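You operate a simulated robot arm through the tools that you are given. There is no shell and no other tool.

You run a simulated robot arm. Do the job below in one go: nothing can be reset, and whatever is moved stays where it is left.

JOB
Wind cable on to the blue spool till the counter matches the card.
Fine: red brake off first; brake on and green clamp lever shut after.

Only the result counts: the job must be done as asked and must still hold three seconds after the hand-in. Knocking over, shifting, dropping, spilling or breaking anything else fails it.

ROBOT AND FRAMES
A 7-joint arm with a two-finger parallel gripper, fixed in place. Base frame: the origin is on the floor under the middle of its stand, x ahead of it, y to its left, z up. Lengths are in mm, angles in rad, forces in N, time in s.
With the tool pointing down near the work surface it reaches from about 380 to 800 mm from the base axis. Its first joint turns from -2.496 to 2.496 rad. Payload 3 kg.
The TCP is the grasp point between the finger pads, 30 mm short of the fingertips. In the tool frame z runs along the fingers and y along their closing line. Largest opening 110 mm; finger width 20, thickness 10; the body of the gripper, 48 by 112 mm, starts 55 mm behind the TCP.
Orientation is told as [roll, pitch, yaw] about the base's x, y, z axes, in that order, counted from this pose: with the fingers straight down and closing along the base's y, the tool's x points along the base's -x, its y along +y and its z along -z.

CONTROLS
- The arm moves only by the tool send_rows. Its argument "deltas" is a list of rows, each a list of 6 numbers: the shift along the base's x, y, z in units of 100 mm (1.0 is 100 mm), then the turn, a rotation vector about the base's x, y, z in units of 60 degrees (1.0 is 60 degrees). In form: [[tx, ty, tz, wx, wy, wz], ...]. A call has 1 to 20 rows; each row is the pose to reach, as a shift and turn from the pose commanded when the call began. "jaw" is the opening in per cent of the stroke, from 0 (shut) to 100 (fully open), set as the call begins (left out, the last holds). A call with a number of a shift or a turn outside -1 to 1 is refused whole. Each row takes 0.2 s and may step no farther than 50 mm and 0.15 rad from the row before; otherwise, or with a gripper value out of range, the whole call is refused. Where a pose cannot be reached the arm comes as near as it can. A force on the tool above 90 N (or 10 N above the force at the start of the call, whichever is more), or a blocked arm, ends the call early, and 0.2 s more pass. Each finger travels about 153 mm/s and halts on what it meets, pressing with about 34 N; the grip force reading is that of the motor and also rises with nothing between the fingers. The clock runs only during rows and for 0.2 s after the last one: add rows that repeat a pose to give the fingers time. It gives the time, the measured TCP pose, the force on the tool (base axes), the opening and the grip force at its end, in the units of the frame above (readings bear some noise), with the torque about the TCP (base axes, N m) and any sound that the robot's microphone picked up, and new pictures: "pictures" is both (left out), scene, wrist or none.
- Cameras (640 x 400 px; columns grow to the right, rows downward): "scene" is fixed at [47.9, -498.2, 1489.9]; the picture's right is [0.42, -0.91, 0.00], its down [-0.28, -0.13, -0.95] and it looks along [0.86, 0.40, -0.31] (base axes); focal length 319 px, centre (320, 200). "wrist" rides on the gripper at [72, 17, -103] in the tool frame; the picture's right is [-0.23, 0.97, 0.00], its down [-0.76, -0.18, -0.62] and it looks along [-0.61, -0.14, 0.78] (tool axes); focal length 222 px, centre (320, 200). There is no depth. A picture from a camera that has moved, and an enlarged one, comes with that camera's place and axes in the base frame and with its lens.
- move_column(by): moves the trunk up (or, below 0, down) by that many mm; the arm rides with it, the base frame stays. It gives what a move gives, with no picture.
- zoom(camera, box): a new picture of the part [left, top, right, bottom] of that camera's present view, enlarged. It takes no simulated time.
- job_done(): hands the job in; it is judged then, once.

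Nothing tells you positions but the pictures and the camera data. Unless the task says otherwise, let go and move clear before handing in.

The tools are called by a JSON object that holds its "api" and its "payload". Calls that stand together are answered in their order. send_rows: Moves the arm, as the interface text tells. Its arguments: {"type":"object","properties":{"deltas":{"type":"array"},"jaw":{"type":"number"},"pictures":{"type":"string","enum":["both","scene","wrist","none"]}},"required":["deltas"]} The other tools are called the same way: move_column (by) moves the trunk up or down; zoom (camera, box) takes an enlarged picture of a part of a camera's view; job_done () hands the job in.

At the start:

```text
time: 0.0
ee_pos: [407.7, -30.3, 1386.5]
tool_rot: [-0.001, 0.0, 0.0]
ft_force: [-0.1, 0.2, -0.4]
ft_torque: [-0.01, -0.02, 0.01]
opening: 110.0
gripper_force: 0.0
trunk travel left (down, up): [-425.0, 65.0]
```

scene: 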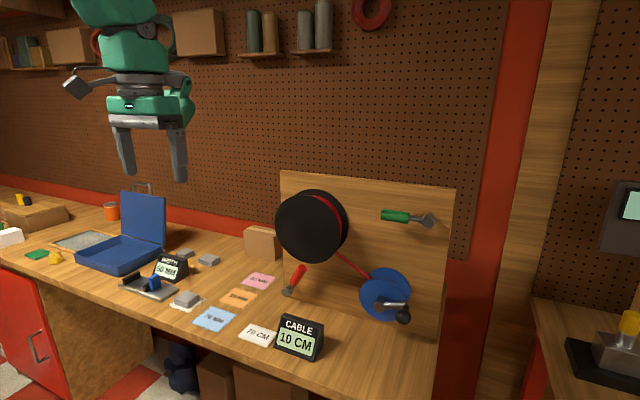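
wrist: 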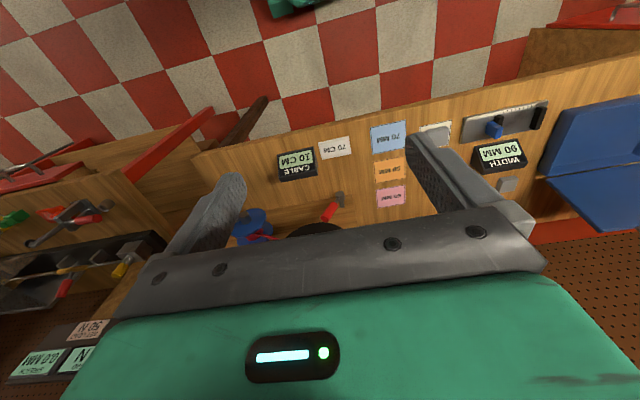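

I see a cable winder on a board: a black supply drum, a blue spool with a crank, a red brake lever, a green clamp lever, a counter reading 10 CM and a card that seems to say 70 CM. I'll zoom in to confirm the details before moving.

{"api": "zoom", "payload": {"camera": "scene", "box": [260, 160, 460, 360]}}

{"api": "zoom", "payload": {"camera": "scene", "box": [180, 260, 340, 360]}}

{"api": "zoom", "payload": {"camera": "scene", "box": [340, 240, 440, 340]}}

{"api": "zoom", "payload": {"camera": "scene", "box": [360, 190, 460, 250]}}

{"api": "zoom", "payload": {"camera": "scene", "box": [260, 240, 340, 310]}}

{"api": "zoom", "payload": {"camera": "wrist", "box": [180, 110, 440, 270]}}

```text
2.00 times, centred on (360, 260) of scene
camera zoom: at [47.9, -498.2, 1489.9], right [0.42, -0.91, 0.0], down [-0.28, -0.13, -0.95], along [0.86, 0.4, -0.31], focal length 638 px, centre (240, 80)
```

zoom: 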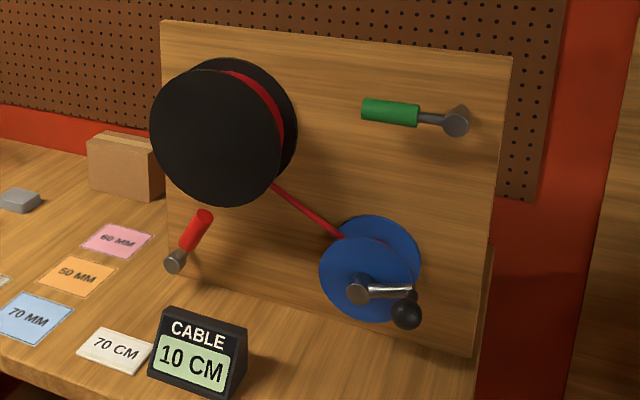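

```text
4.00 times, centred on (260, 310) of scene
camera zoom: at [47.9, -498.2, 1489.9], right [0.42, -0.91, 0.0], down [-0.28, -0.13, -0.95], along [0.86, 0.4, -0.31], focal length 1277 px, centre (560, -240)
```

zoom: 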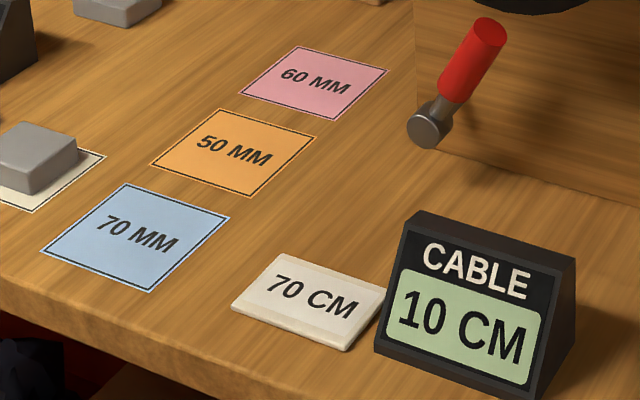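

```text
4.00 times, centred on (390, 290) of scene
camera zoom: at [47.9, -498.2, 1489.9], right [0.42, -0.91, 0.0], down [-0.28, -0.13, -0.95], along [0.86, 0.4, -0.31], focal length 1277 px, centre (40, -160)
```

zoom: 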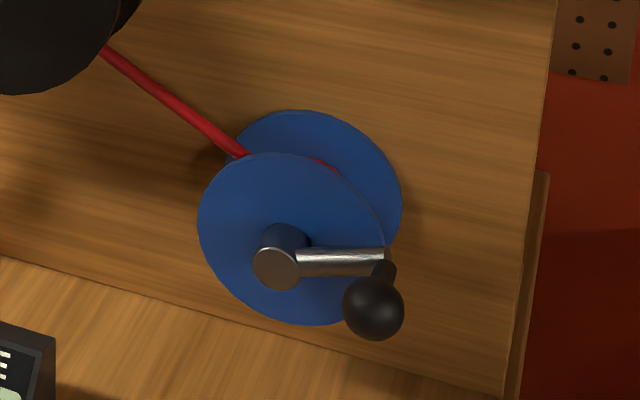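

```text
6.40 times, centred on (410, 220) of scene
camera zoom: at [47.9, -498.2, 1489.9], right [0.42, -0.91, 0.0], down [-0.28, -0.13, -0.95], along [0.86, 0.4, -0.31], focal length 2042 px, centre (-256, 72)
```

zoom: 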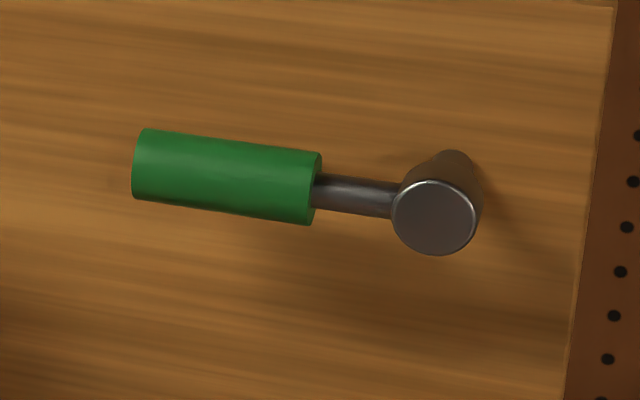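

```text
5.71 times, centred on (300, 275) of scene
camera zoom: at [47.9, -498.2, 1489.9], right [0.42, -0.91, 0.0], down [-0.28, -0.13, -0.95], along [0.86, 0.4, -0.31], focal length 1824 px, centre (434, -229)
```

zoom: 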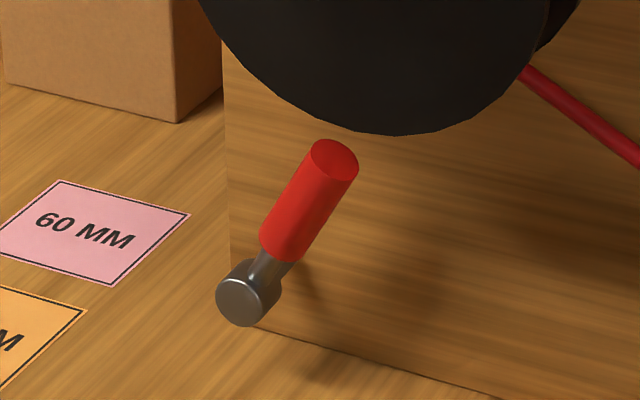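

```text
2.46 times, centred on (310, 190) of wrist
camera zoom: at [334.5, -13.1, 1489.9], right [0.23, 0.97, 0.0], down [0.76, -0.18, 0.62], along [0.61, -0.14, -0.78], focal length 547 px, centre (345, 225)
```

zoom: 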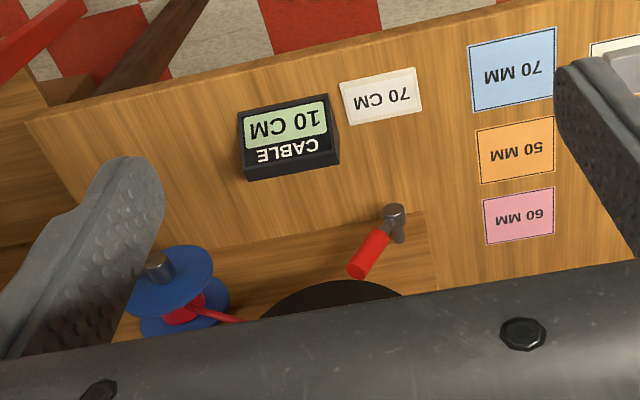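

The card says 70 CM and the counter 10 CM. By triangulation the board face is at x≈835, the crank knob is near (695,-412,1000), the brake pivot is near (782,-44,905) and the clamp pivot is near (785,-435,1206). Next I'll tilt the tool towards the board in free space so I can look closer.

{"api": "send_rows", "payload": {"deltas": [[0.1, -0.05, 0, 0, -0.125, 0], [0.2, -0.1, 0, 0, -0.25, 0], [0.3, -0.15, 0, 0, -0.375, 0], [0.4, -0.2, 0, 0, -0.5, 0], [0.5, -0.25, 0, 0, -0.625, 0], [0.6, -0.3, 0, 0, -0.75, 0], [0.7, -0.35, 0, 0, -0.875, 0], [0.8, -0.4, 0, 0, -1.0, 0]], "pictures": "both"}}

```text
time: 1.8
ee_pos: [486.8, -70.2, 1385.6]
tool_rot: [0.0, -1.049, -0.001]
ft_force: [0.4, 0.2, 0.0]
ft_torque: [-0.01, 0.01, 0.01]
opening: 110.0
gripper_force: 0.0
trunk travel left (down, up): [-425.0, 65.0]
camera wrist: at [360.6, -53.1, 1375.6], right [0.11, 0.97, 0.2], down [-0.16, -0.18, 0.97], along [0.98, -0.14, 0.14], focal length 222 px, centre (320, 200)
```

scene: 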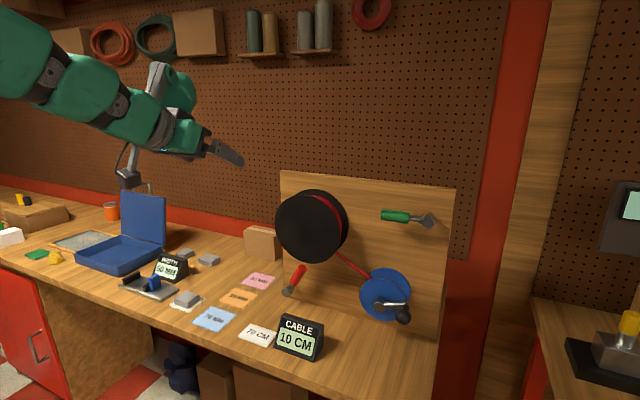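
wrist: 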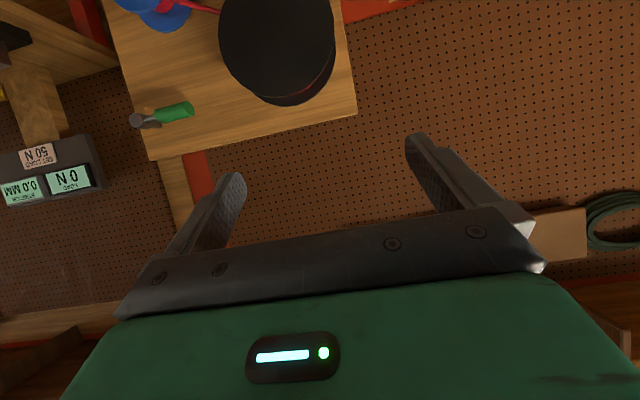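

The tilt worked, and the camera stalk hangs below the gripper. Next I'll lower the trunk so the arm works at board height, then look again.

{"api": "move_column", "payload": {"by": -230}}

```text
time: 4.2
ee_pos: [486.5, -71.8, 1157.4]
tool_rot: [0.0, -1.047, 0.0]
ft_force: [0.7, 0.1, -0.6]
ft_torque: [0.01, 0.0, 0.02]
opening: 110.2
gripper_force: 0.0
trunk travel left (down, up): [-195.0, 295.0]
```

The trunk is down and the tool is at z≈1157. Now I'll shift right and down to view the crank and spool up close.

{"api": "send_rows", "payload": {"deltas": [[0.0, -0.3, -0.1, 0, 0, 0], [0.0, -0.6, -0.3, 0, 0, 0], [0.0, -0.9, -0.5, 0, 0.0, 0], [0.0, -1.0, -0.7, 0, 0.0, 0], [0.0, -1.0, -0.9, 0, 0.0, 0]], "pictures": "both"}}

```text
time: 5.4
ee_pos: [486.3, -171.5, 1067.7]
tool_rot: [-0.001, -1.048, 0.002]
ft_force: [-0.2, -0.8, -0.1]
ft_torque: [-0.02, 0.01, 0.0]
opening: 109.8
gripper_force: 0.1
trunk travel left (down, up): [-195.0, 295.0]
camera wrist: at [359.9, -154.0, 1057.2], right [0.11, 0.97, 0.2], down [-0.16, -0.18, 0.97], along [0.98, -0.14, 0.13], focal length 222 px, centre (320, 200)
```

scene: 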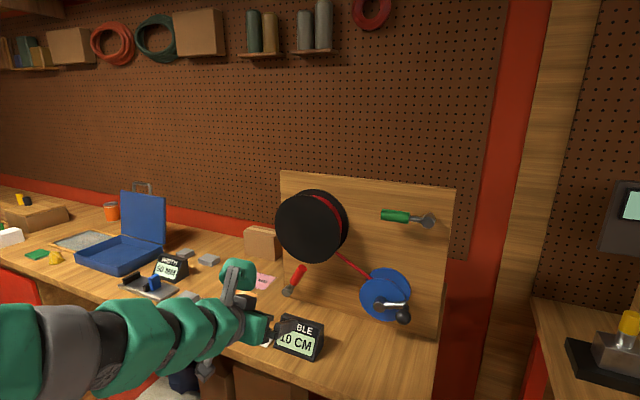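
wrist: 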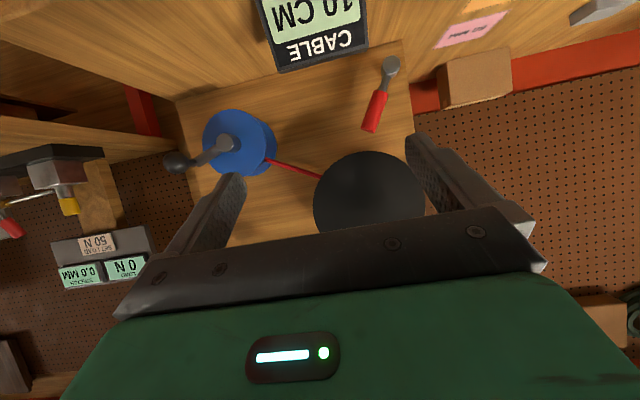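

The wrist camera now shows the winder upside-down. I'll enlarge it to fix the positions.

{"api": "zoom", "payload": {"camera": "wrist", "box": [150, 80, 310, 180]}}

{"api": "zoom", "payload": {"camera": "wrist", "box": [310, 40, 470, 140]}}

```text
4.00 times, centred on (230, 130) of wrist
camera zoom: at [359.9, -154.0, 1057.2], right [0.11, 0.97, 0.2], down [-0.16, -0.18, 0.97], along [0.98, -0.14, 0.13], focal length 888 px, centre (680, 480)
```

zoom: 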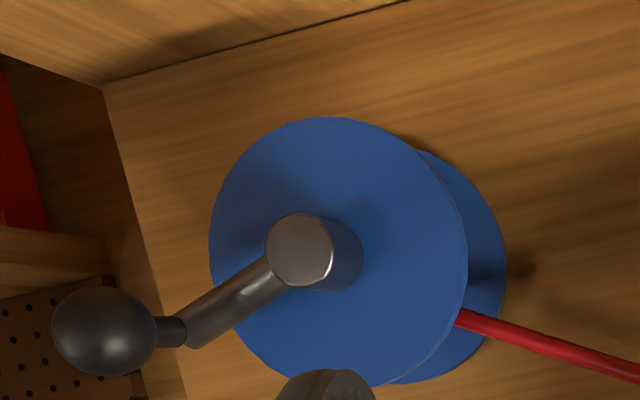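

```text
4.00 times, centred on (390, 90) of wrist
camera zoom: at [359.9, -154.0, 1057.2], right [0.11, 0.97, 0.2], down [-0.16, -0.18, 0.97], along [0.98, -0.14, 0.13], focal length 888 px, centre (40, 640)
```

zoom: 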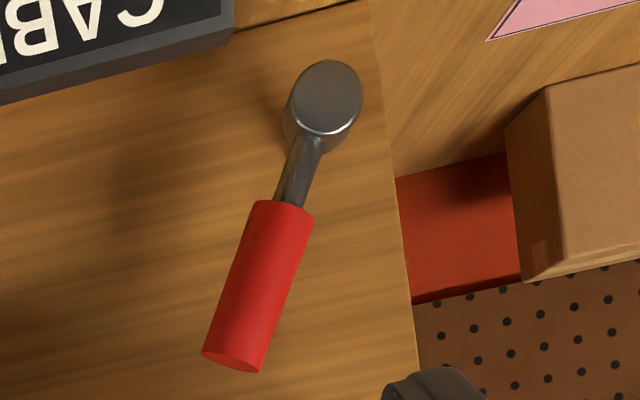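

I have good fixes now: knob (687,-413,1004), crank axis y≈-347, z≈983, brake pivot (777,-47,910) and brake handle tip (778,-102,1006). I need the drum's extent before I work near the brake, so I'll enlarge that region.

{"api": "zoom", "payload": {"camera": "wrist", "box": [290, 100, 450, 240]}}

{"api": "zoom", "payload": {"camera": "scene", "box": [265, 170, 365, 270]}}

{"api": "zoom", "payload": {"camera": "wrist", "box": [240, 0, 400, 100]}}

```text
2.86 times, centred on (370, 170) of wrist
camera zoom: at [359.9, -154.0, 1057.2], right [0.11, 0.97, 0.2], down [-0.16, -0.18, 0.97], along [0.98, -0.14, 0.13], focal length 635 px, centre (177, 286)
```

zoom: 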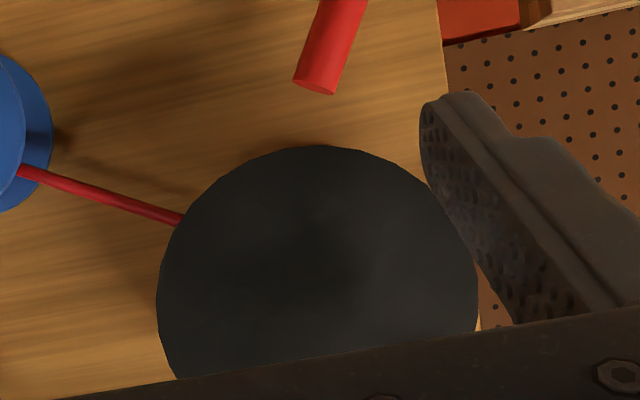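

```text
4.00 times, centred on (315, 220) of scene
camera zoom: at [47.9, -498.2, 1489.9], right [0.42, -0.91, 0.0], down [-0.28, -0.13, -0.95], along [0.86, 0.4, -0.31], focal length 1277 px, centre (340, 120)
```

zoom: 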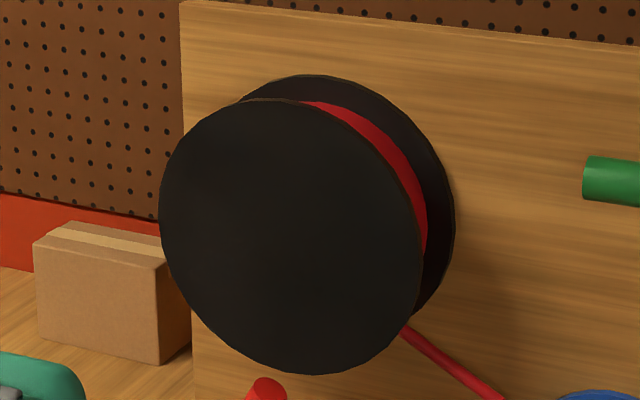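

```text
4.00 times, centred on (320, 50) of wrist
camera zoom: at [359.9, -154.0, 1057.2], right [0.11, 0.97, 0.2], down [-0.16, -0.18, 0.97], along [0.98, -0.14, 0.13], focal length 888 px, centre (320, 800)
```

zoom: 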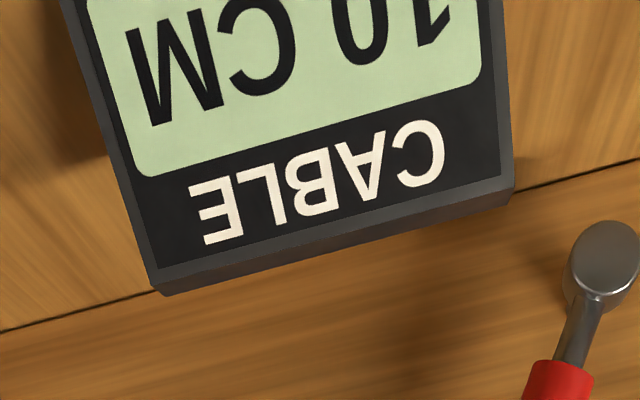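

The drum front is at x≈765 with its bottom at z≈1045, and the counter top is near z 905. That leaves room to reach the brake handle from the right with closed fingers at the present tilt, so I'll approach in stages.

{"api": "send_rows", "payload": {"deltas": [[0.25, 0.0, -0.06, 0, 0, 0], [0.5, 0.05, -0.12, 0, 0, 0], [0.75, 0.1, -0.18, 0, 0, 0], [1.0, 0.15, -0.25, 0, 0, 0]], "jaw": 0, "pictures": "none"}}

{"api": "send_rows", "payload": {"deltas": [[0.25, 0.0, -0.06, 0, 0, 0], [0.5, 0.05, -0.12, 0, 0, 0], [0.75, 0.1, -0.18, 0, 0, 0], [1.0, 0.15, -0.25, 0, 0, 0]], "pictures": "both"}}

```text
time: 6.4
ee_pos: [587.3, -155.8, 1040.1]
tool_rot: [0.001, -1.044, -0.001]
ft_force: [-0.4, -1.1, 0.1]
ft_torque: [0.04, -0.07, 0.06]
opening: 0.2
gripper_force: 33.8
trunk travel left (down, up): [-195.0, 295.0]
```

```text
time: 7.4
ee_pos: [688.1, -141.9, 1016.9]
tool_rot: [0.0, -1.05, -0.001]
ft_force: [-0.5, -0.6, 0.4]
ft_torque: [0.0, 0.02, 0.03]
opening: 0.0
gripper_force: 34.4
trunk travel left (down, up): [-195.0, 295.0]
camera wrist: at [561.5, -124.3, 1005.6], right [0.11, 0.97, 0.2], down [-0.16, -0.18, 0.97], along [0.98, -0.14, 0.14], focal length 222 px, centre (320, 200)
```

scene: 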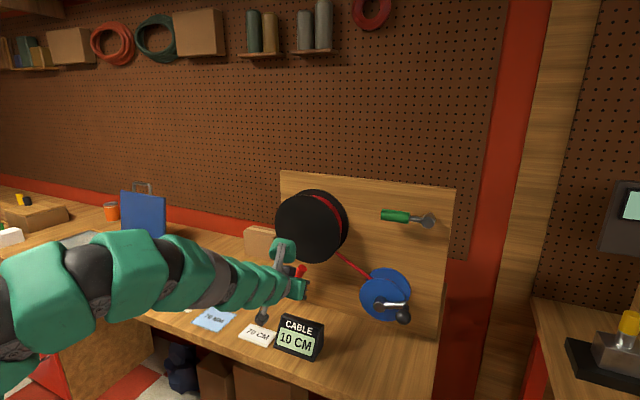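
wrist: 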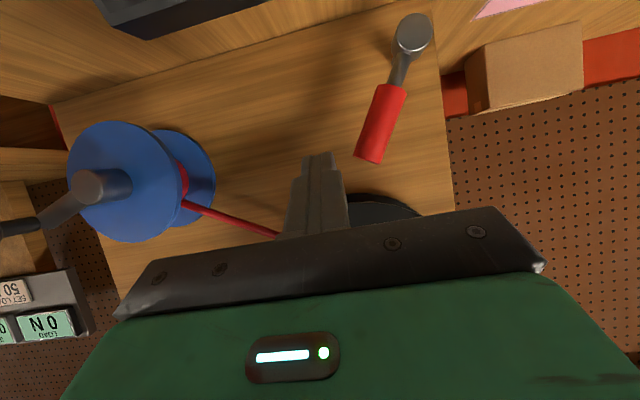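

The handle tip fix agrees at about (778,-101,1006). Now I'll slide the closed fingers in to the right of the brake handle.

{"api": "send_rows", "payload": {"deltas": [[0.2, 0.0, -0.06, 0, 0, 0], [0.4, 0.0, -0.12, 0, 0, 0], [0.6, 0.0, -0.18, 0, 0, 0], [0.76, 0.0, -0.245, 0, 0, 0]], "pictures": "both"}}

```text
time: 8.6
ee_pos: [749.6, -140.1, 1002.7]
tool_rot: [0.004, -1.058, -0.003]
ft_force: [-88.1, 0.8, 7.5]
ft_torque: [0.05, -7.12, 0.76]
opening: 0.0
gripper_force: 33.5
trunk travel left (down, up): [-195.0, 295.0]
stopped in row 4: the force on the tool passed its limit at 92 N (the readings are from after the stop); the commanded pose is now the measured one
camera wrist: at [624.1, -124.0, 991.2], right [0.11, 0.97, 0.2], down [-0.17, -0.18, 0.97], along [0.98, -0.14, 0.15], focal length 222 px, centre (320, 200)
```

scene: 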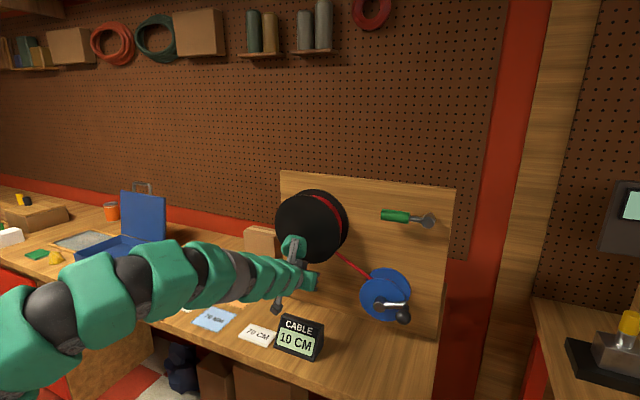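
wrist: 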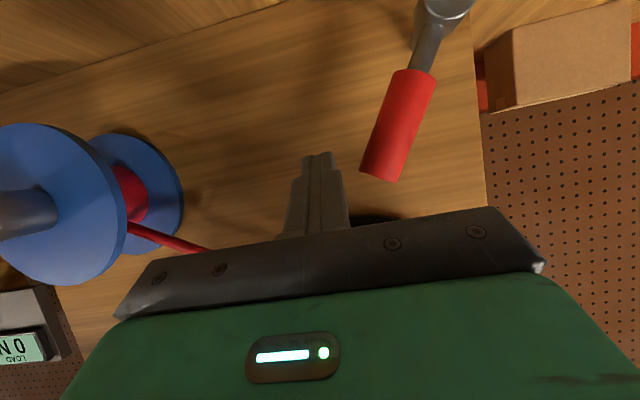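

The tool hit something at x≈750: the force is -88 N along x, applied about 80 mm above the TCP, so a part above the fingers is touching the drum face. I'll look closely before backing off.

{"api": "zoom", "payload": {"camera": "scene", "box": [220, 200, 340, 330]}}

```text
3.08 times, centred on (280, 265) of scene
camera zoom: at [47.9, -498.2, 1489.9], right [0.42, -0.91, 0.0], down [-0.28, -0.13, -0.95], along [0.86, 0.4, -0.31], focal length 982 px, centre (443, 0)
```

zoom: 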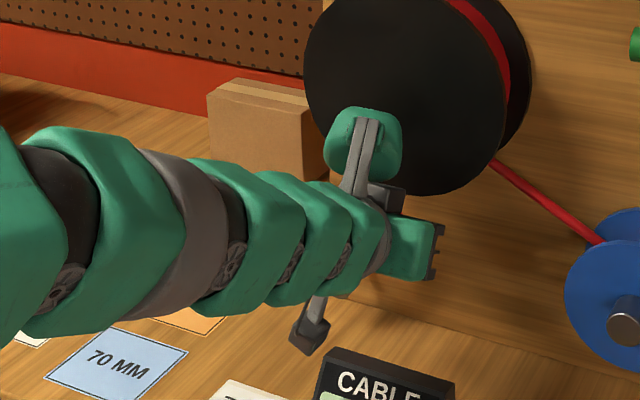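

The zoom shows a green pad on a stalk on the far side of the gripper, and at this tilt it touched the drum face. I'll back straight off, then point the tool horizontally so the pad stays behind the fingertips.

{"api": "send_rows", "payload": {"deltas": [[-0.2, 0.0, 0.0, 0, 0, 0], [-0.4, 0.0, 0.1, 0, 0, 0], [-0.6, 0.0, 0.2, 0, 0, 0], [-0.8, 0.0, 0.3, 0, 0, 0], [-1.0, 0.0, 0.4, 0, 0, 0]], "pictures": "none"}}

{"api": "send_rows", "payload": {"deltas": [[-0.1, 0.0, 0.0, 0, -0.125, 0], [-0.2, 0.0, 0.0, 0, -0.25, 0], [-0.3, 0.0, 0.0, 0, -0.375, 0], [-0.3, 0.0, 0.0, 0, -0.5, 0]], "pictures": "both"}}

```text
time: 9.8
ee_pos: [661.1, -141.3, 1032.3]
tool_rot: [-0.001, -1.046, 0.003]
ft_force: [-0.4, -0.2, -0.2]
ft_torque: [-0.03, -0.03, -0.02]
opening: 0.0
gripper_force: 33.9
trunk travel left (down, up): [-195.0, 295.0]
```

```text
time: 10.8
ee_pos: [633.3, -140.7, 1032.0]
tool_rot: [2.618, -1.573, -2.618]
ft_force: [0.2, 0.5, 0.7]
ft_torque: [0.01, 0.0, -0.01]
opening: 0.0
gripper_force: 34.3
trunk travel left (down, up): [-195.0, 295.0]
camera wrist: at [528.8, -123.8, 960.2], right [0.0, 0.97, 0.23], down [-0.62, -0.18, 0.76], along [0.78, -0.14, 0.61], focal length 222 px, centre (320, 200)
```

scene: 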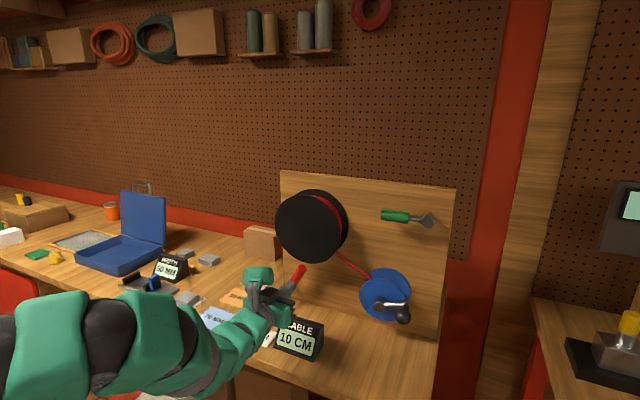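
wrist: 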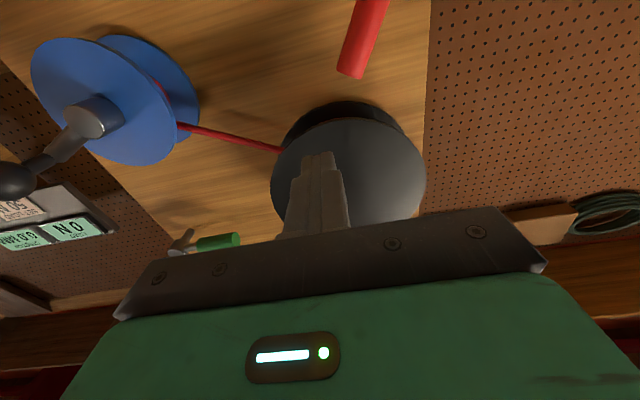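

The tool is now horizontal at (633,-141,1032). I'll zoom in to understand the pad's shape.

{"api": "zoom", "payload": {"camera": "scene", "box": [210, 240, 330, 360]}}

```text
3.33 times, centred on (270, 300) of scene
camera zoom: at [47.9, -498.2, 1489.9], right [0.42, -0.91, 0.0], down [-0.28, -0.13, -0.95], along [0.86, 0.4, -0.31], focal length 1064 px, centre (487, -133)
```

zoom: 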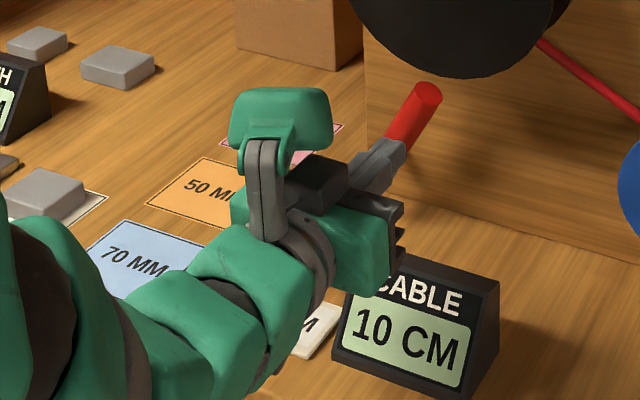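

The pad sits roughly 45–95 mm off the tool axis and well behind the TCP, so a horizontal tool clears the drum. I'll roll the tool 90° so the camera stalk swings left, away from the counter below.

{"api": "send_rows", "payload": {"deltas": [[0, 0, 0, 0.125, 0, 0], [0, 0, 0, 0.25, 0, 0], [0, 0, 0, 0.375, 0, 0], [0, 0, 0, 0.5, 0, 0], [0, 0, 0, 0.625, 0, 0], [0, 0, 0, 0.75, 0, 0], [0, 0, 0, 0.875, 0, 0], [0, 0, 0, 1.0, 0, 0]], "pictures": "none"}}

{"api": "send_rows", "payload": {"deltas": [[0, 0, 0, 0.125, 0, 0], [0, 0, 0, 0.25, 0, 0], [0, 0, 0, 0.375, 0, 0], [0, 0, 0, 0.5, 0, 0]], "pictures": "both"}}

```text
time: 12.6
ee_pos: [634.0, -140.5, 1032.0]
tool_rot: [1.57, -0.522, -1.569]
ft_force: [0.0, 0.4, 0.5]
ft_torque: [0.03, 0.01, 0.02]
opening: 0.0
gripper_force: 34.3
trunk travel left (down, up): [-195.0, 295.0]
```

```text
time: 13.6
ee_pos: [635.3, -140.8, 1032.5]
tool_rot: [1.571, 0.003, -1.568]
ft_force: [0.4, -0.5, -0.3]
ft_torque: [-0.03, 0.02, 0.0]
opening: 0.0
gripper_force: 33.5
trunk travel left (down, up): [-195.0, 295.0]
camera wrist: at [529.6, -68.3, 1050.3], right [0.0, -0.23, 0.97], down [-0.62, -0.76, -0.18], along [0.78, -0.61, -0.14], focal length 222 px, centre (320, 200)
```

scene: 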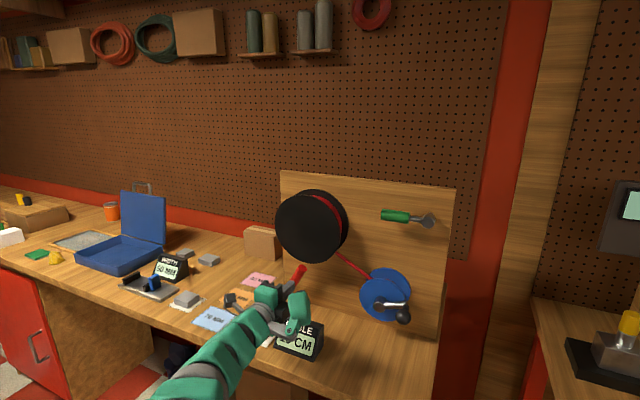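
wrist: 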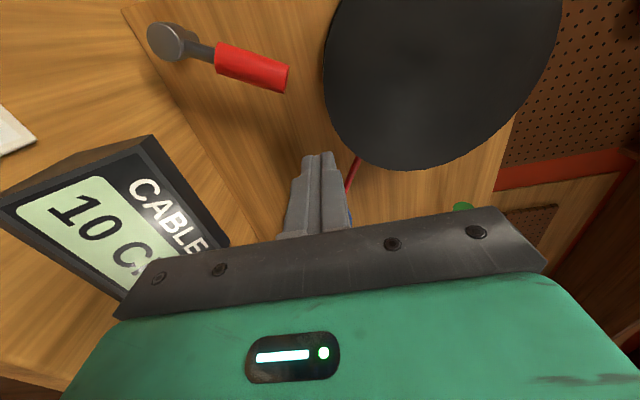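

The roll reached cleanly. Now I'll move in just to the right of the brake handle with closed fingers, tips to about x≈789 at z≈985.

{"api": "send_rows", "payload": {"deltas": [[0.25, 0, -0.1, 0, 0, 0], [0.5, 0, -0.2, 0, 0, 0], [0.75, 0, -0.3, 0, 0, 0], [1.0, 0, -0.4, 0, 0, 0]], "pictures": "none"}}

{"api": "send_rows", "payload": {"deltas": [[0.08, 0.02, -0.07, 0, 0, 0], [0.16, 0.02, -0.07, 0, 0, 0], [0.24, 0.02, -0.07, 0, 0, 0]], "pictures": "both"}}

```text
time: 14.6
ee_pos: [735.8, -142.7, 992.4]
tool_rot: [1.57, 0.0, -1.568]
ft_force: [-0.3, -0.3, 0.9]
ft_torque: [0.0, 0.0, 0.03]
opening: 0.0
gripper_force: 33.5
trunk travel left (down, up): [-195.0, 295.0]
```

```text
time: 15.4
ee_pos: [758.9, -139.4, 985.9]
tool_rot: [1.571, 0.0, -1.57]
ft_force: [0.3, 0.6, -0.4]
ft_torque: [0.02, -0.01, 0.01]
opening: 0.0
gripper_force: 33.8
trunk travel left (down, up): [-195.0, 295.0]
camera wrist: at [654.8, -66.5, 1003.6], right [0.0, -0.23, 0.97], down [-0.62, -0.76, -0.18], along [0.78, -0.61, -0.14], focal length 222 px, centre (320, 200)
```

scene: 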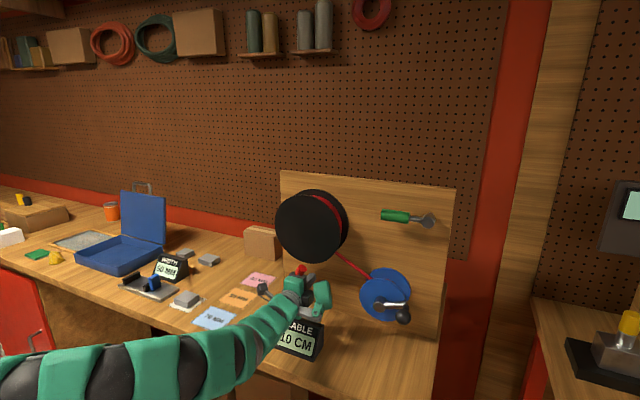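
wrist: 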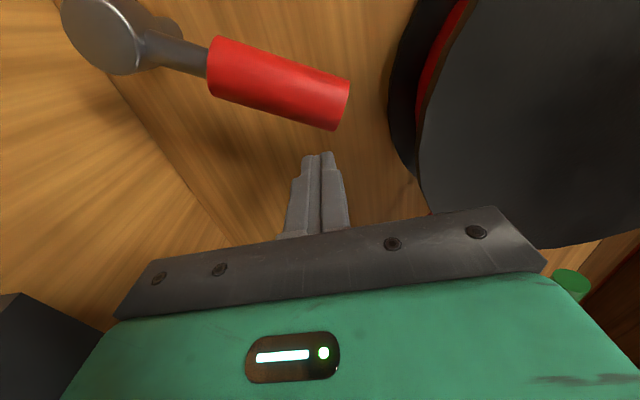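

The fingers are in place about 20 mm right of the handle. I'll push gently towards +y and watch the force.

{"api": "send_rows", "payload": {"deltas": [[0, 0.05, 0, 0, 0, 0], [0, 0.1, 0, 0, 0, 0], [0, 0.15, 0, 0, 0, 0], [0, 0.2, 0, 0, 0, 0], [0, 0.24, 0, 0, 0, 0], [0, 0.28, 0, 0, 0, 0]], "pictures": "wrist"}}

```text
time: 16.8
ee_pos: [757.6, -121.6, 985.4]
tool_rot: [1.573, 0.007, -1.585]
ft_force: [4.2, -63.6, 0.5]
ft_torque: [0.59, -0.01, -1.72]
opening: 0.0
gripper_force: 33.8
trunk travel left (down, up): [-195.0, 295.0]
camera wrist: at [654.7, -48.1, 1003.0], right [0.0, -0.23, 0.97], down [-0.63, -0.75, -0.18], along [0.77, -0.62, -0.14], focal length 222 px, centre (320, 200)
```

wrist: 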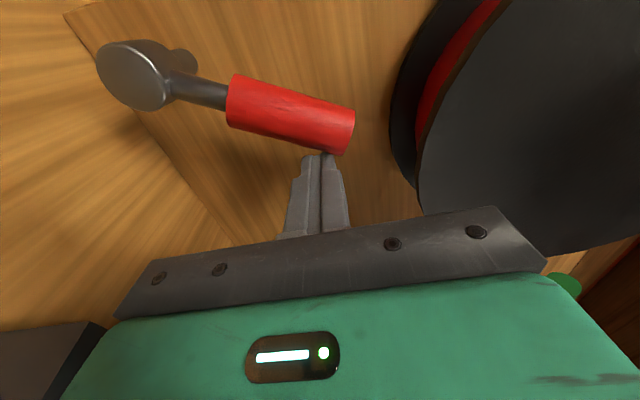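

The handle did not move at 64 N towards +y, so that direction is a stop and "off" is probably to the right and down. I'll back off and go around to the left side of the handle.

{"api": "send_rows", "payload": {"deltas": [[0, -0.15, 0, 0, 0, 0], [0, -0.28, 0, 0, 0, 0], [-0.25, -0.28, 0, 0, 0, 0], [-0.5, -0.28, 0, 0, 0, 0], [-0.5, 0.0, 0, 0, 0, 0], [-0.5, 0.35, 0, 0, 0, 0], [-0.5, 0.7, 0, 0, 0, 0]], "pictures": "wrist"}}

```text
time: 18.4
ee_pos: [706.9, -40.0, 984.1]
tool_rot: [1.571, -0.001, -1.57]
ft_force: [-0.2, -0.1, 0.0]
ft_torque: [0.04, -0.03, 0.04]
opening: 0.0
gripper_force: 33.7
trunk travel left (down, up): [-195.0, 295.0]
camera wrist: at [602.2, 31.9, 1002.0], right [0.0, -0.23, 0.97], down [-0.62, -0.76, -0.18], along [0.78, -0.61, -0.14], focal length 222 px, centre (320, 200)
```

wrist: 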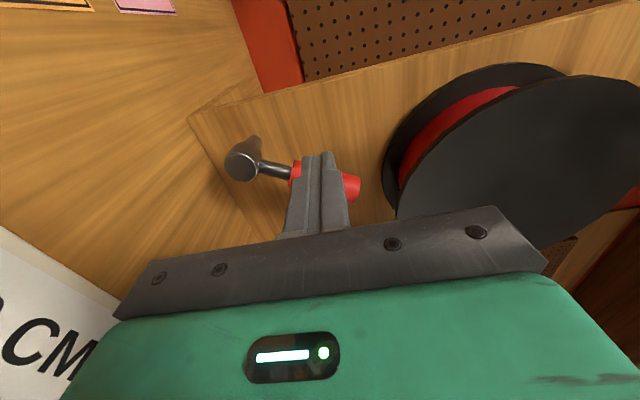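

I'm now left of the handle. I'll reach in and push gently towards -y.

{"api": "send_rows", "payload": {"deltas": [[0.26, 0, 0, 0, 0, 0], [0.52, 0, 0, 0, 0, 0], [0.52, -0.08, 0, 0, 0, 0], [0.52, -0.16, 0, 0, 0, 0], [0.52, -0.22, 0, 0, 0, 0], [0.52, -0.28, 0, 0, 0, 0], [0.52, -0.34, 0, 0, 0, 0], [0.52, -0.4, 0, 0, 0, 0]], "pictures": "wrist"}}

```text
time: 20.2
ee_pos: [759.0, -82.1, 984.1]
tool_rot: [1.57, 0.0, -1.57]
ft_force: [0.3, 1.3, 0.8]
ft_torque: [-0.01, -0.02, 0.04]
opening: 0.0
gripper_force: 33.7
trunk travel left (down, up): [-195.0, 295.0]
camera wrist: at [655.3, -8.2, 1003.0], right [0.0, -0.23, 0.97], down [-0.62, -0.76, -0.18], along [0.78, -0.61, -0.14], focal length 222 px, centre (320, 200)
```

wrist: 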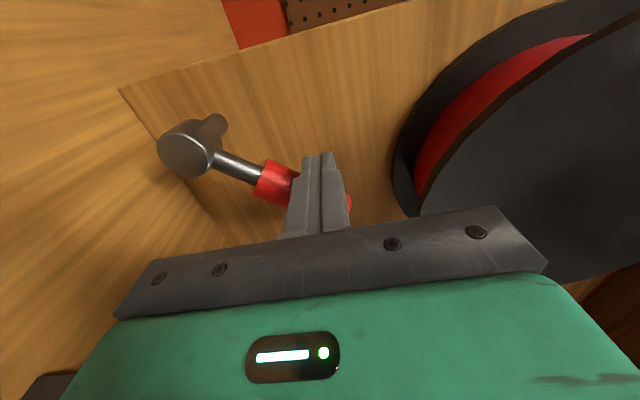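

The lever moves freely to the right, so that is the off direction, but the gripper body would meet the counter (top z≈923) if I follow it down. I'll lift slightly and yaw the tool 45° so the hand comes in from the left.

{"api": "send_rows", "payload": {"deltas": [[0, 0.2, 0.1, 0, 0, 0], [0, 0.35, 0.2, 0, 0, 0], [0, 0.35, 0.2, 0, 0, -0.125], [0, 0.35, 0.2, 0, 0, -0.25], [0, 0.35, 0.2, 0, 0, -0.375], [0, 0.35, 0.2, 0, 0, -0.5], [0, 0.35, 0.2, 0, 0, -0.625], [0, 0.35, 0.2, 0, 0, -0.75]], "pictures": "both"}}

```text
time: 22.0
ee_pos: [759.0, -46.3, 1005.5]
tool_rot: [1.569, -0.002, -2.359]
ft_force: [-0.3, -1.5, 0.6]
ft_torque: [0.01, -0.02, 0.07]
opening: 0.0
gripper_force: 33.4
trunk travel left (down, up): [-195.0, 295.0]
camera wrist: at [737.1, 78.2, 1022.8], right [-0.16, -0.16, 0.97], down [-0.98, -0.1, -0.18], along [0.12, -0.98, -0.14], focal length 222 px, centre (320, 200)
```

scene: 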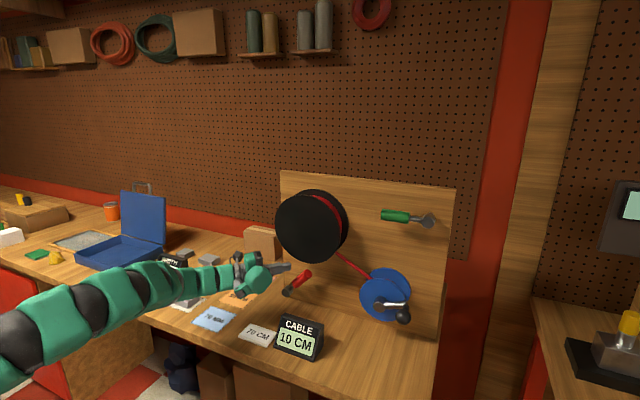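
wrist: 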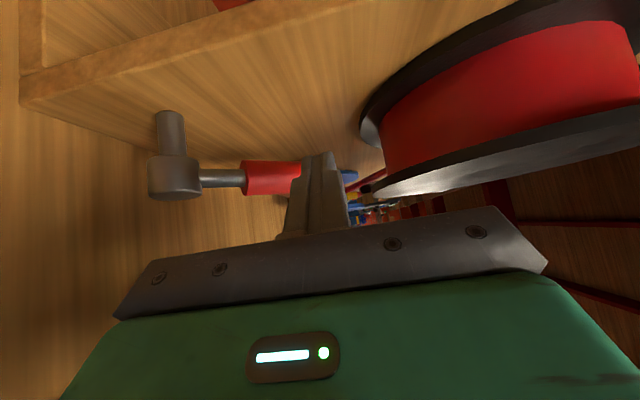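

The yaw worked and the hand is now left of the lever. I'll zoom to check the brake lever's current angle.

{"api": "zoom", "payload": {"camera": "scene", "box": [230, 220, 350, 320]}}

```text
4.00 times, centred on (290, 270) of scene
camera zoom: at [47.9, -498.2, 1489.9], right [0.42, -0.91, 0.0], down [-0.28, -0.13, -0.95], along [0.86, 0.4, -0.31], focal length 1277 px, centre (440, -80)
```

zoom: 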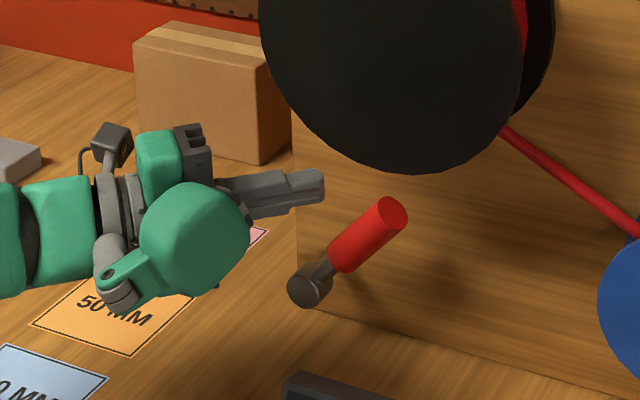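

The lever is at about 45–50° from vertical. I'll now follow its arc down and to the right with the yawed fingers.

{"api": "send_rows", "payload": {"deltas": [[0.12, -0.2, -0.12, 0, 0, 0], [0.12, -0.27, -0.25, 0, 0, 0], [0.12, -0.34, -0.29, 0, 0, 0], [0.12, -0.4, -0.33, 0, 0, 0], [0.12, -0.45, -0.37, 0, 0, 0], [0.12, -0.5, -0.42, 0, 0, 0], [0.12, -0.545, -0.47, 0, 0, 0]], "pictures": "both"}}

```text
time: 23.6
ee_pos: [770.9, -99.9, 957.1]
tool_rot: [1.57, -0.002, -2.355]
ft_force: [-0.4, 0.1, -0.2]
ft_torque: [0.0, 0.01, -0.02]
opening: 0.0
gripper_force: 34.1
trunk travel left (down, up): [-195.0, 295.0]
camera wrist: at [748.5, 24.5, 975.1], right [-0.16, -0.16, 0.97], down [-0.98, -0.1, -0.18], along [0.12, -0.98, -0.14], focal length 222 px, centre (320, 200)
```

scene: 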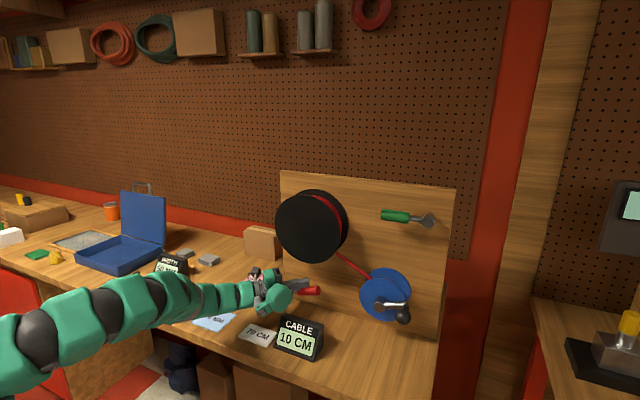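
wrist: 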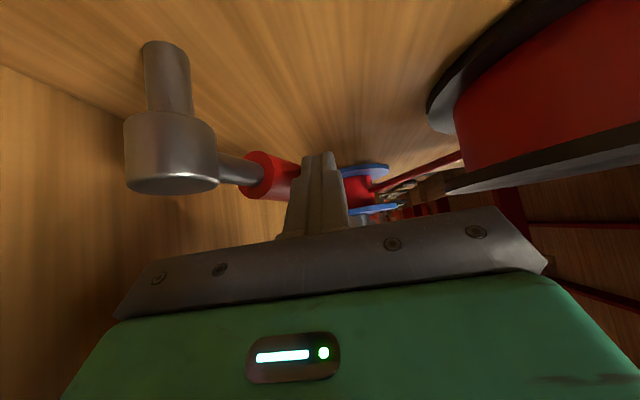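

The lever keeps following. I'll continue the arc towards horizontal in small steps until it meets its stop.

{"api": "send_rows", "payload": {"deltas": [[0, -0.04, -0.06, 0, 0, 0], [0, -0.075, -0.12, 0, 0, 0], [0, -0.1, -0.18, 0, 0, 0], [0, -0.125, -0.24, 0, 0, 0], [0, -0.125, -0.24, 0, 0, 0]], "pictures": "both"}}

{"api": "zoom", "payload": {"camera": "scene", "box": [250, 240, 350, 340]}}

```text
time: 24.8
ee_pos: [770.8, -111.7, 937.2]
tool_rot: [1.576, 0.001, -2.354]
ft_force: [0.3, 10.9, 32.2]
ft_torque: [0.51, 3.11, -1.31]
opening: 0.0
gripper_force: 34.7
trunk travel left (down, up): [-195.0, 295.0]
camera wrist: at [748.5, 13.3, 955.3], right [-0.16, -0.16, 0.97], down [-0.98, -0.1, -0.18], along [0.13, -0.98, -0.14], focal length 222 px, centre (320, 200)
```

scene: 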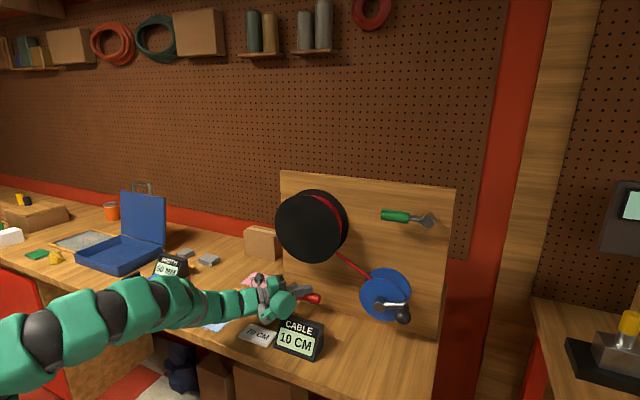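
wrist: 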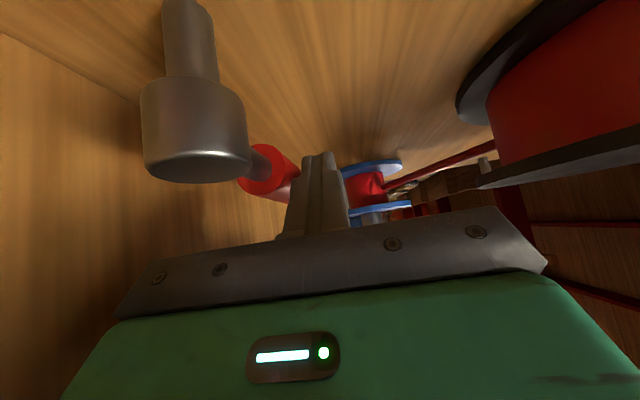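

```text
4.00 times, centred on (300, 290) of scene
camera zoom: at [47.9, -498.2, 1489.9], right [0.42, -0.91, 0.0], down [-0.28, -0.13, -0.95], along [0.86, 0.4, -0.31], focal length 1277 px, centre (400, -160)
```

zoom: 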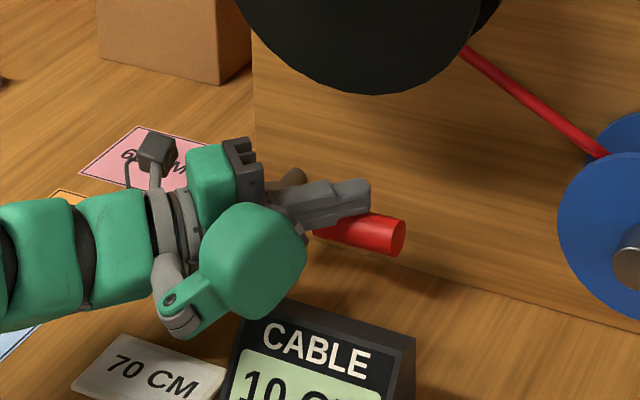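

The torque puts this contact about 97 mm behind the TCP, so it is the green pad resting on the counter and not the lever stop. I'll lift straight up at once and check the counter.

{"api": "send_rows", "payload": {"deltas": [[0, 0.0, 0.1, 0, 0, 0], [0, 0.0, 0.25, 0, 0, 0], [0, 0.15, 0.4, 0, 0, 0], [0, 0.35, 0.5, 0, 0, 0]], "pictures": "both"}}

{"api": "zoom", "payload": {"camera": "scene", "box": [230, 260, 350, 360]}}

```text
time: 25.8
ee_pos: [769.9, -78.8, 984.2]
tool_rot: [1.569, -0.001, -2.357]
ft_force: [-0.4, -0.6, -0.5]
ft_torque: [0.03, -0.03, -0.01]
opening: 0.5
gripper_force: 33.9
trunk travel left (down, up): [-195.0, 295.0]
camera wrist: at [747.7, 46.0, 1001.7], right [-0.16, -0.16, 0.97], down [-0.98, -0.1, -0.18], along [0.12, -0.98, -0.14], focal length 222 px, centre (320, 200)
```

scene: 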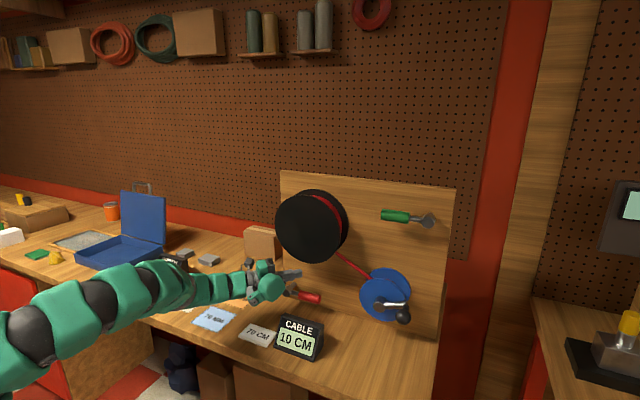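
wrist: 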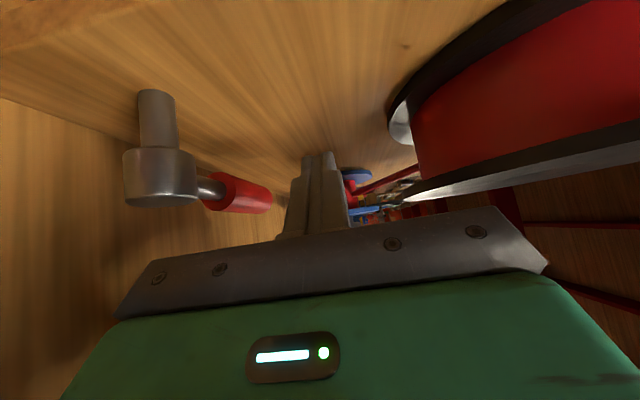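

```text
4.00 times, centred on (290, 310) of scene
camera zoom: at [47.9, -498.2, 1489.9], right [0.42, -0.91, 0.0], down [-0.28, -0.13, -0.95], along [0.86, 0.4, -0.31], focal length 1277 px, centre (440, -240)
```

zoom: 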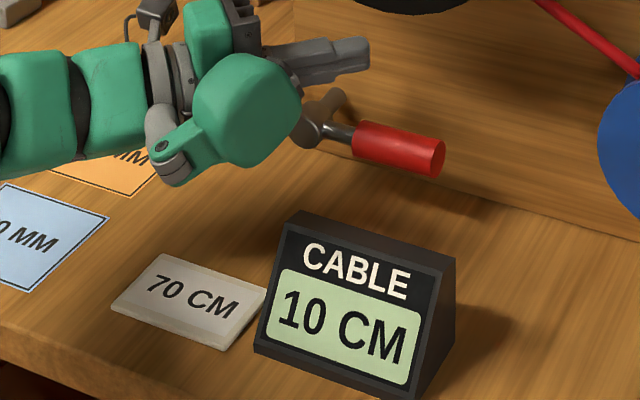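

The counter is unmoved (its edges sit at the same pixels) and the lever is now nearly horizontal, about 88°. I'll roll the tool so the pad stays high, then press the lever gently to confirm it is at its end stop.

{"api": "send_rows", "payload": {"deltas": [[0, 0.1, 0.05, -0.09, 0.09, 0], [0, 0.1, 0.05, -0.18, 0.18, 0], [0, 0.1, 0.05, -0.27, 0.27, 0], [0, 0.1, 0.05, -0.36, 0.36, 0], [0, 0.1, 0.05, -0.45, 0.45, 0], [0, 0.1, 0.05, -0.53, 0.53, 0]], "pictures": "none"}}

{"api": "send_rows", "payload": {"deltas": [[0, -0.2, -0.1, 0, 0, 0], [0, -0.4, -0.3, 0, 0, 0], [0, -0.4, -0.4, 0, 0, 0], [0, -0.4, -0.46, 0, 0, 0], [0, -0.4, -0.5, 0, 0, 0], [0, -0.4, -0.53, 0, 0, 0]], "pictures": "both"}}

```text
time: 27.2
ee_pos: [772.8, -68.0, 987.7]
tool_rot: [1.566, -0.787, -2.353]
ft_force: [0.5, -0.2, 0.2]
ft_torque: [0.05, -0.04, 0.02]
opening: 0.0
gripper_force: 34.3
trunk travel left (down, up): [-195.0, 295.0]
```

```text
time: 28.6
ee_pos: [772.7, -107.5, 936.5]
tool_rot: [1.572, -0.785, -2.358]
ft_force: [-0.3, -2.7, 7.3]
ft_torque: [-0.13, -0.11, 0.0]
opening: 0.0
gripper_force: 33.6
trunk travel left (down, up): [-195.0, 295.0]
camera wrist: at [742.9, 10.4, 898.4], right [0.37, 0.37, 0.85], down [-0.91, -0.03, 0.41], along [0.18, -0.93, 0.33], focal length 222 px, centre (320, 200)
```

scene: 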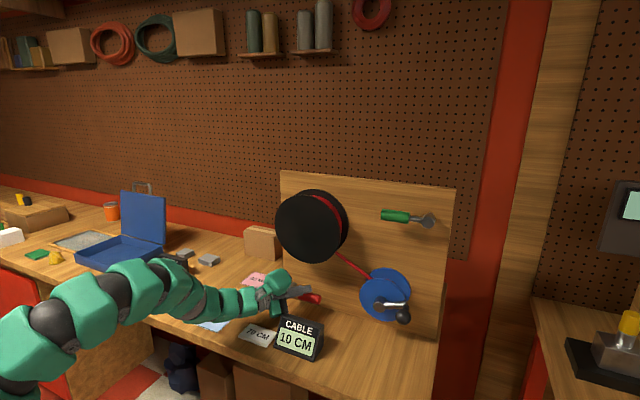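
wrist: 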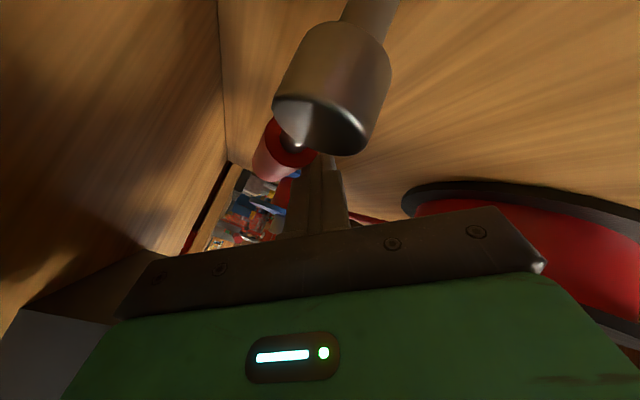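

There's a light contact (7 N) near the TCP, so the fingers are on the lever. I'll press down a few mm more to see whether it is at its stop.

{"api": "send_rows", "payload": {"deltas": [[0, 0, -0.03, 0, 0, 0], [0, 0, -0.06, 0, 0, 0], [0, 0, -0.06, 0, 0, 0]], "pictures": "none"}}

```text
time: 29.4
ee_pos: [771.0, -106.0, 936.6]
tool_rot: [1.583, -0.78, -2.364]
ft_force: [19.4, -7.5, 49.6]
ft_torque: [-0.75, -0.9, 0.18]
opening: 0.0
gripper_force: 33.8
trunk travel left (down, up): [-195.0, 295.0]
```

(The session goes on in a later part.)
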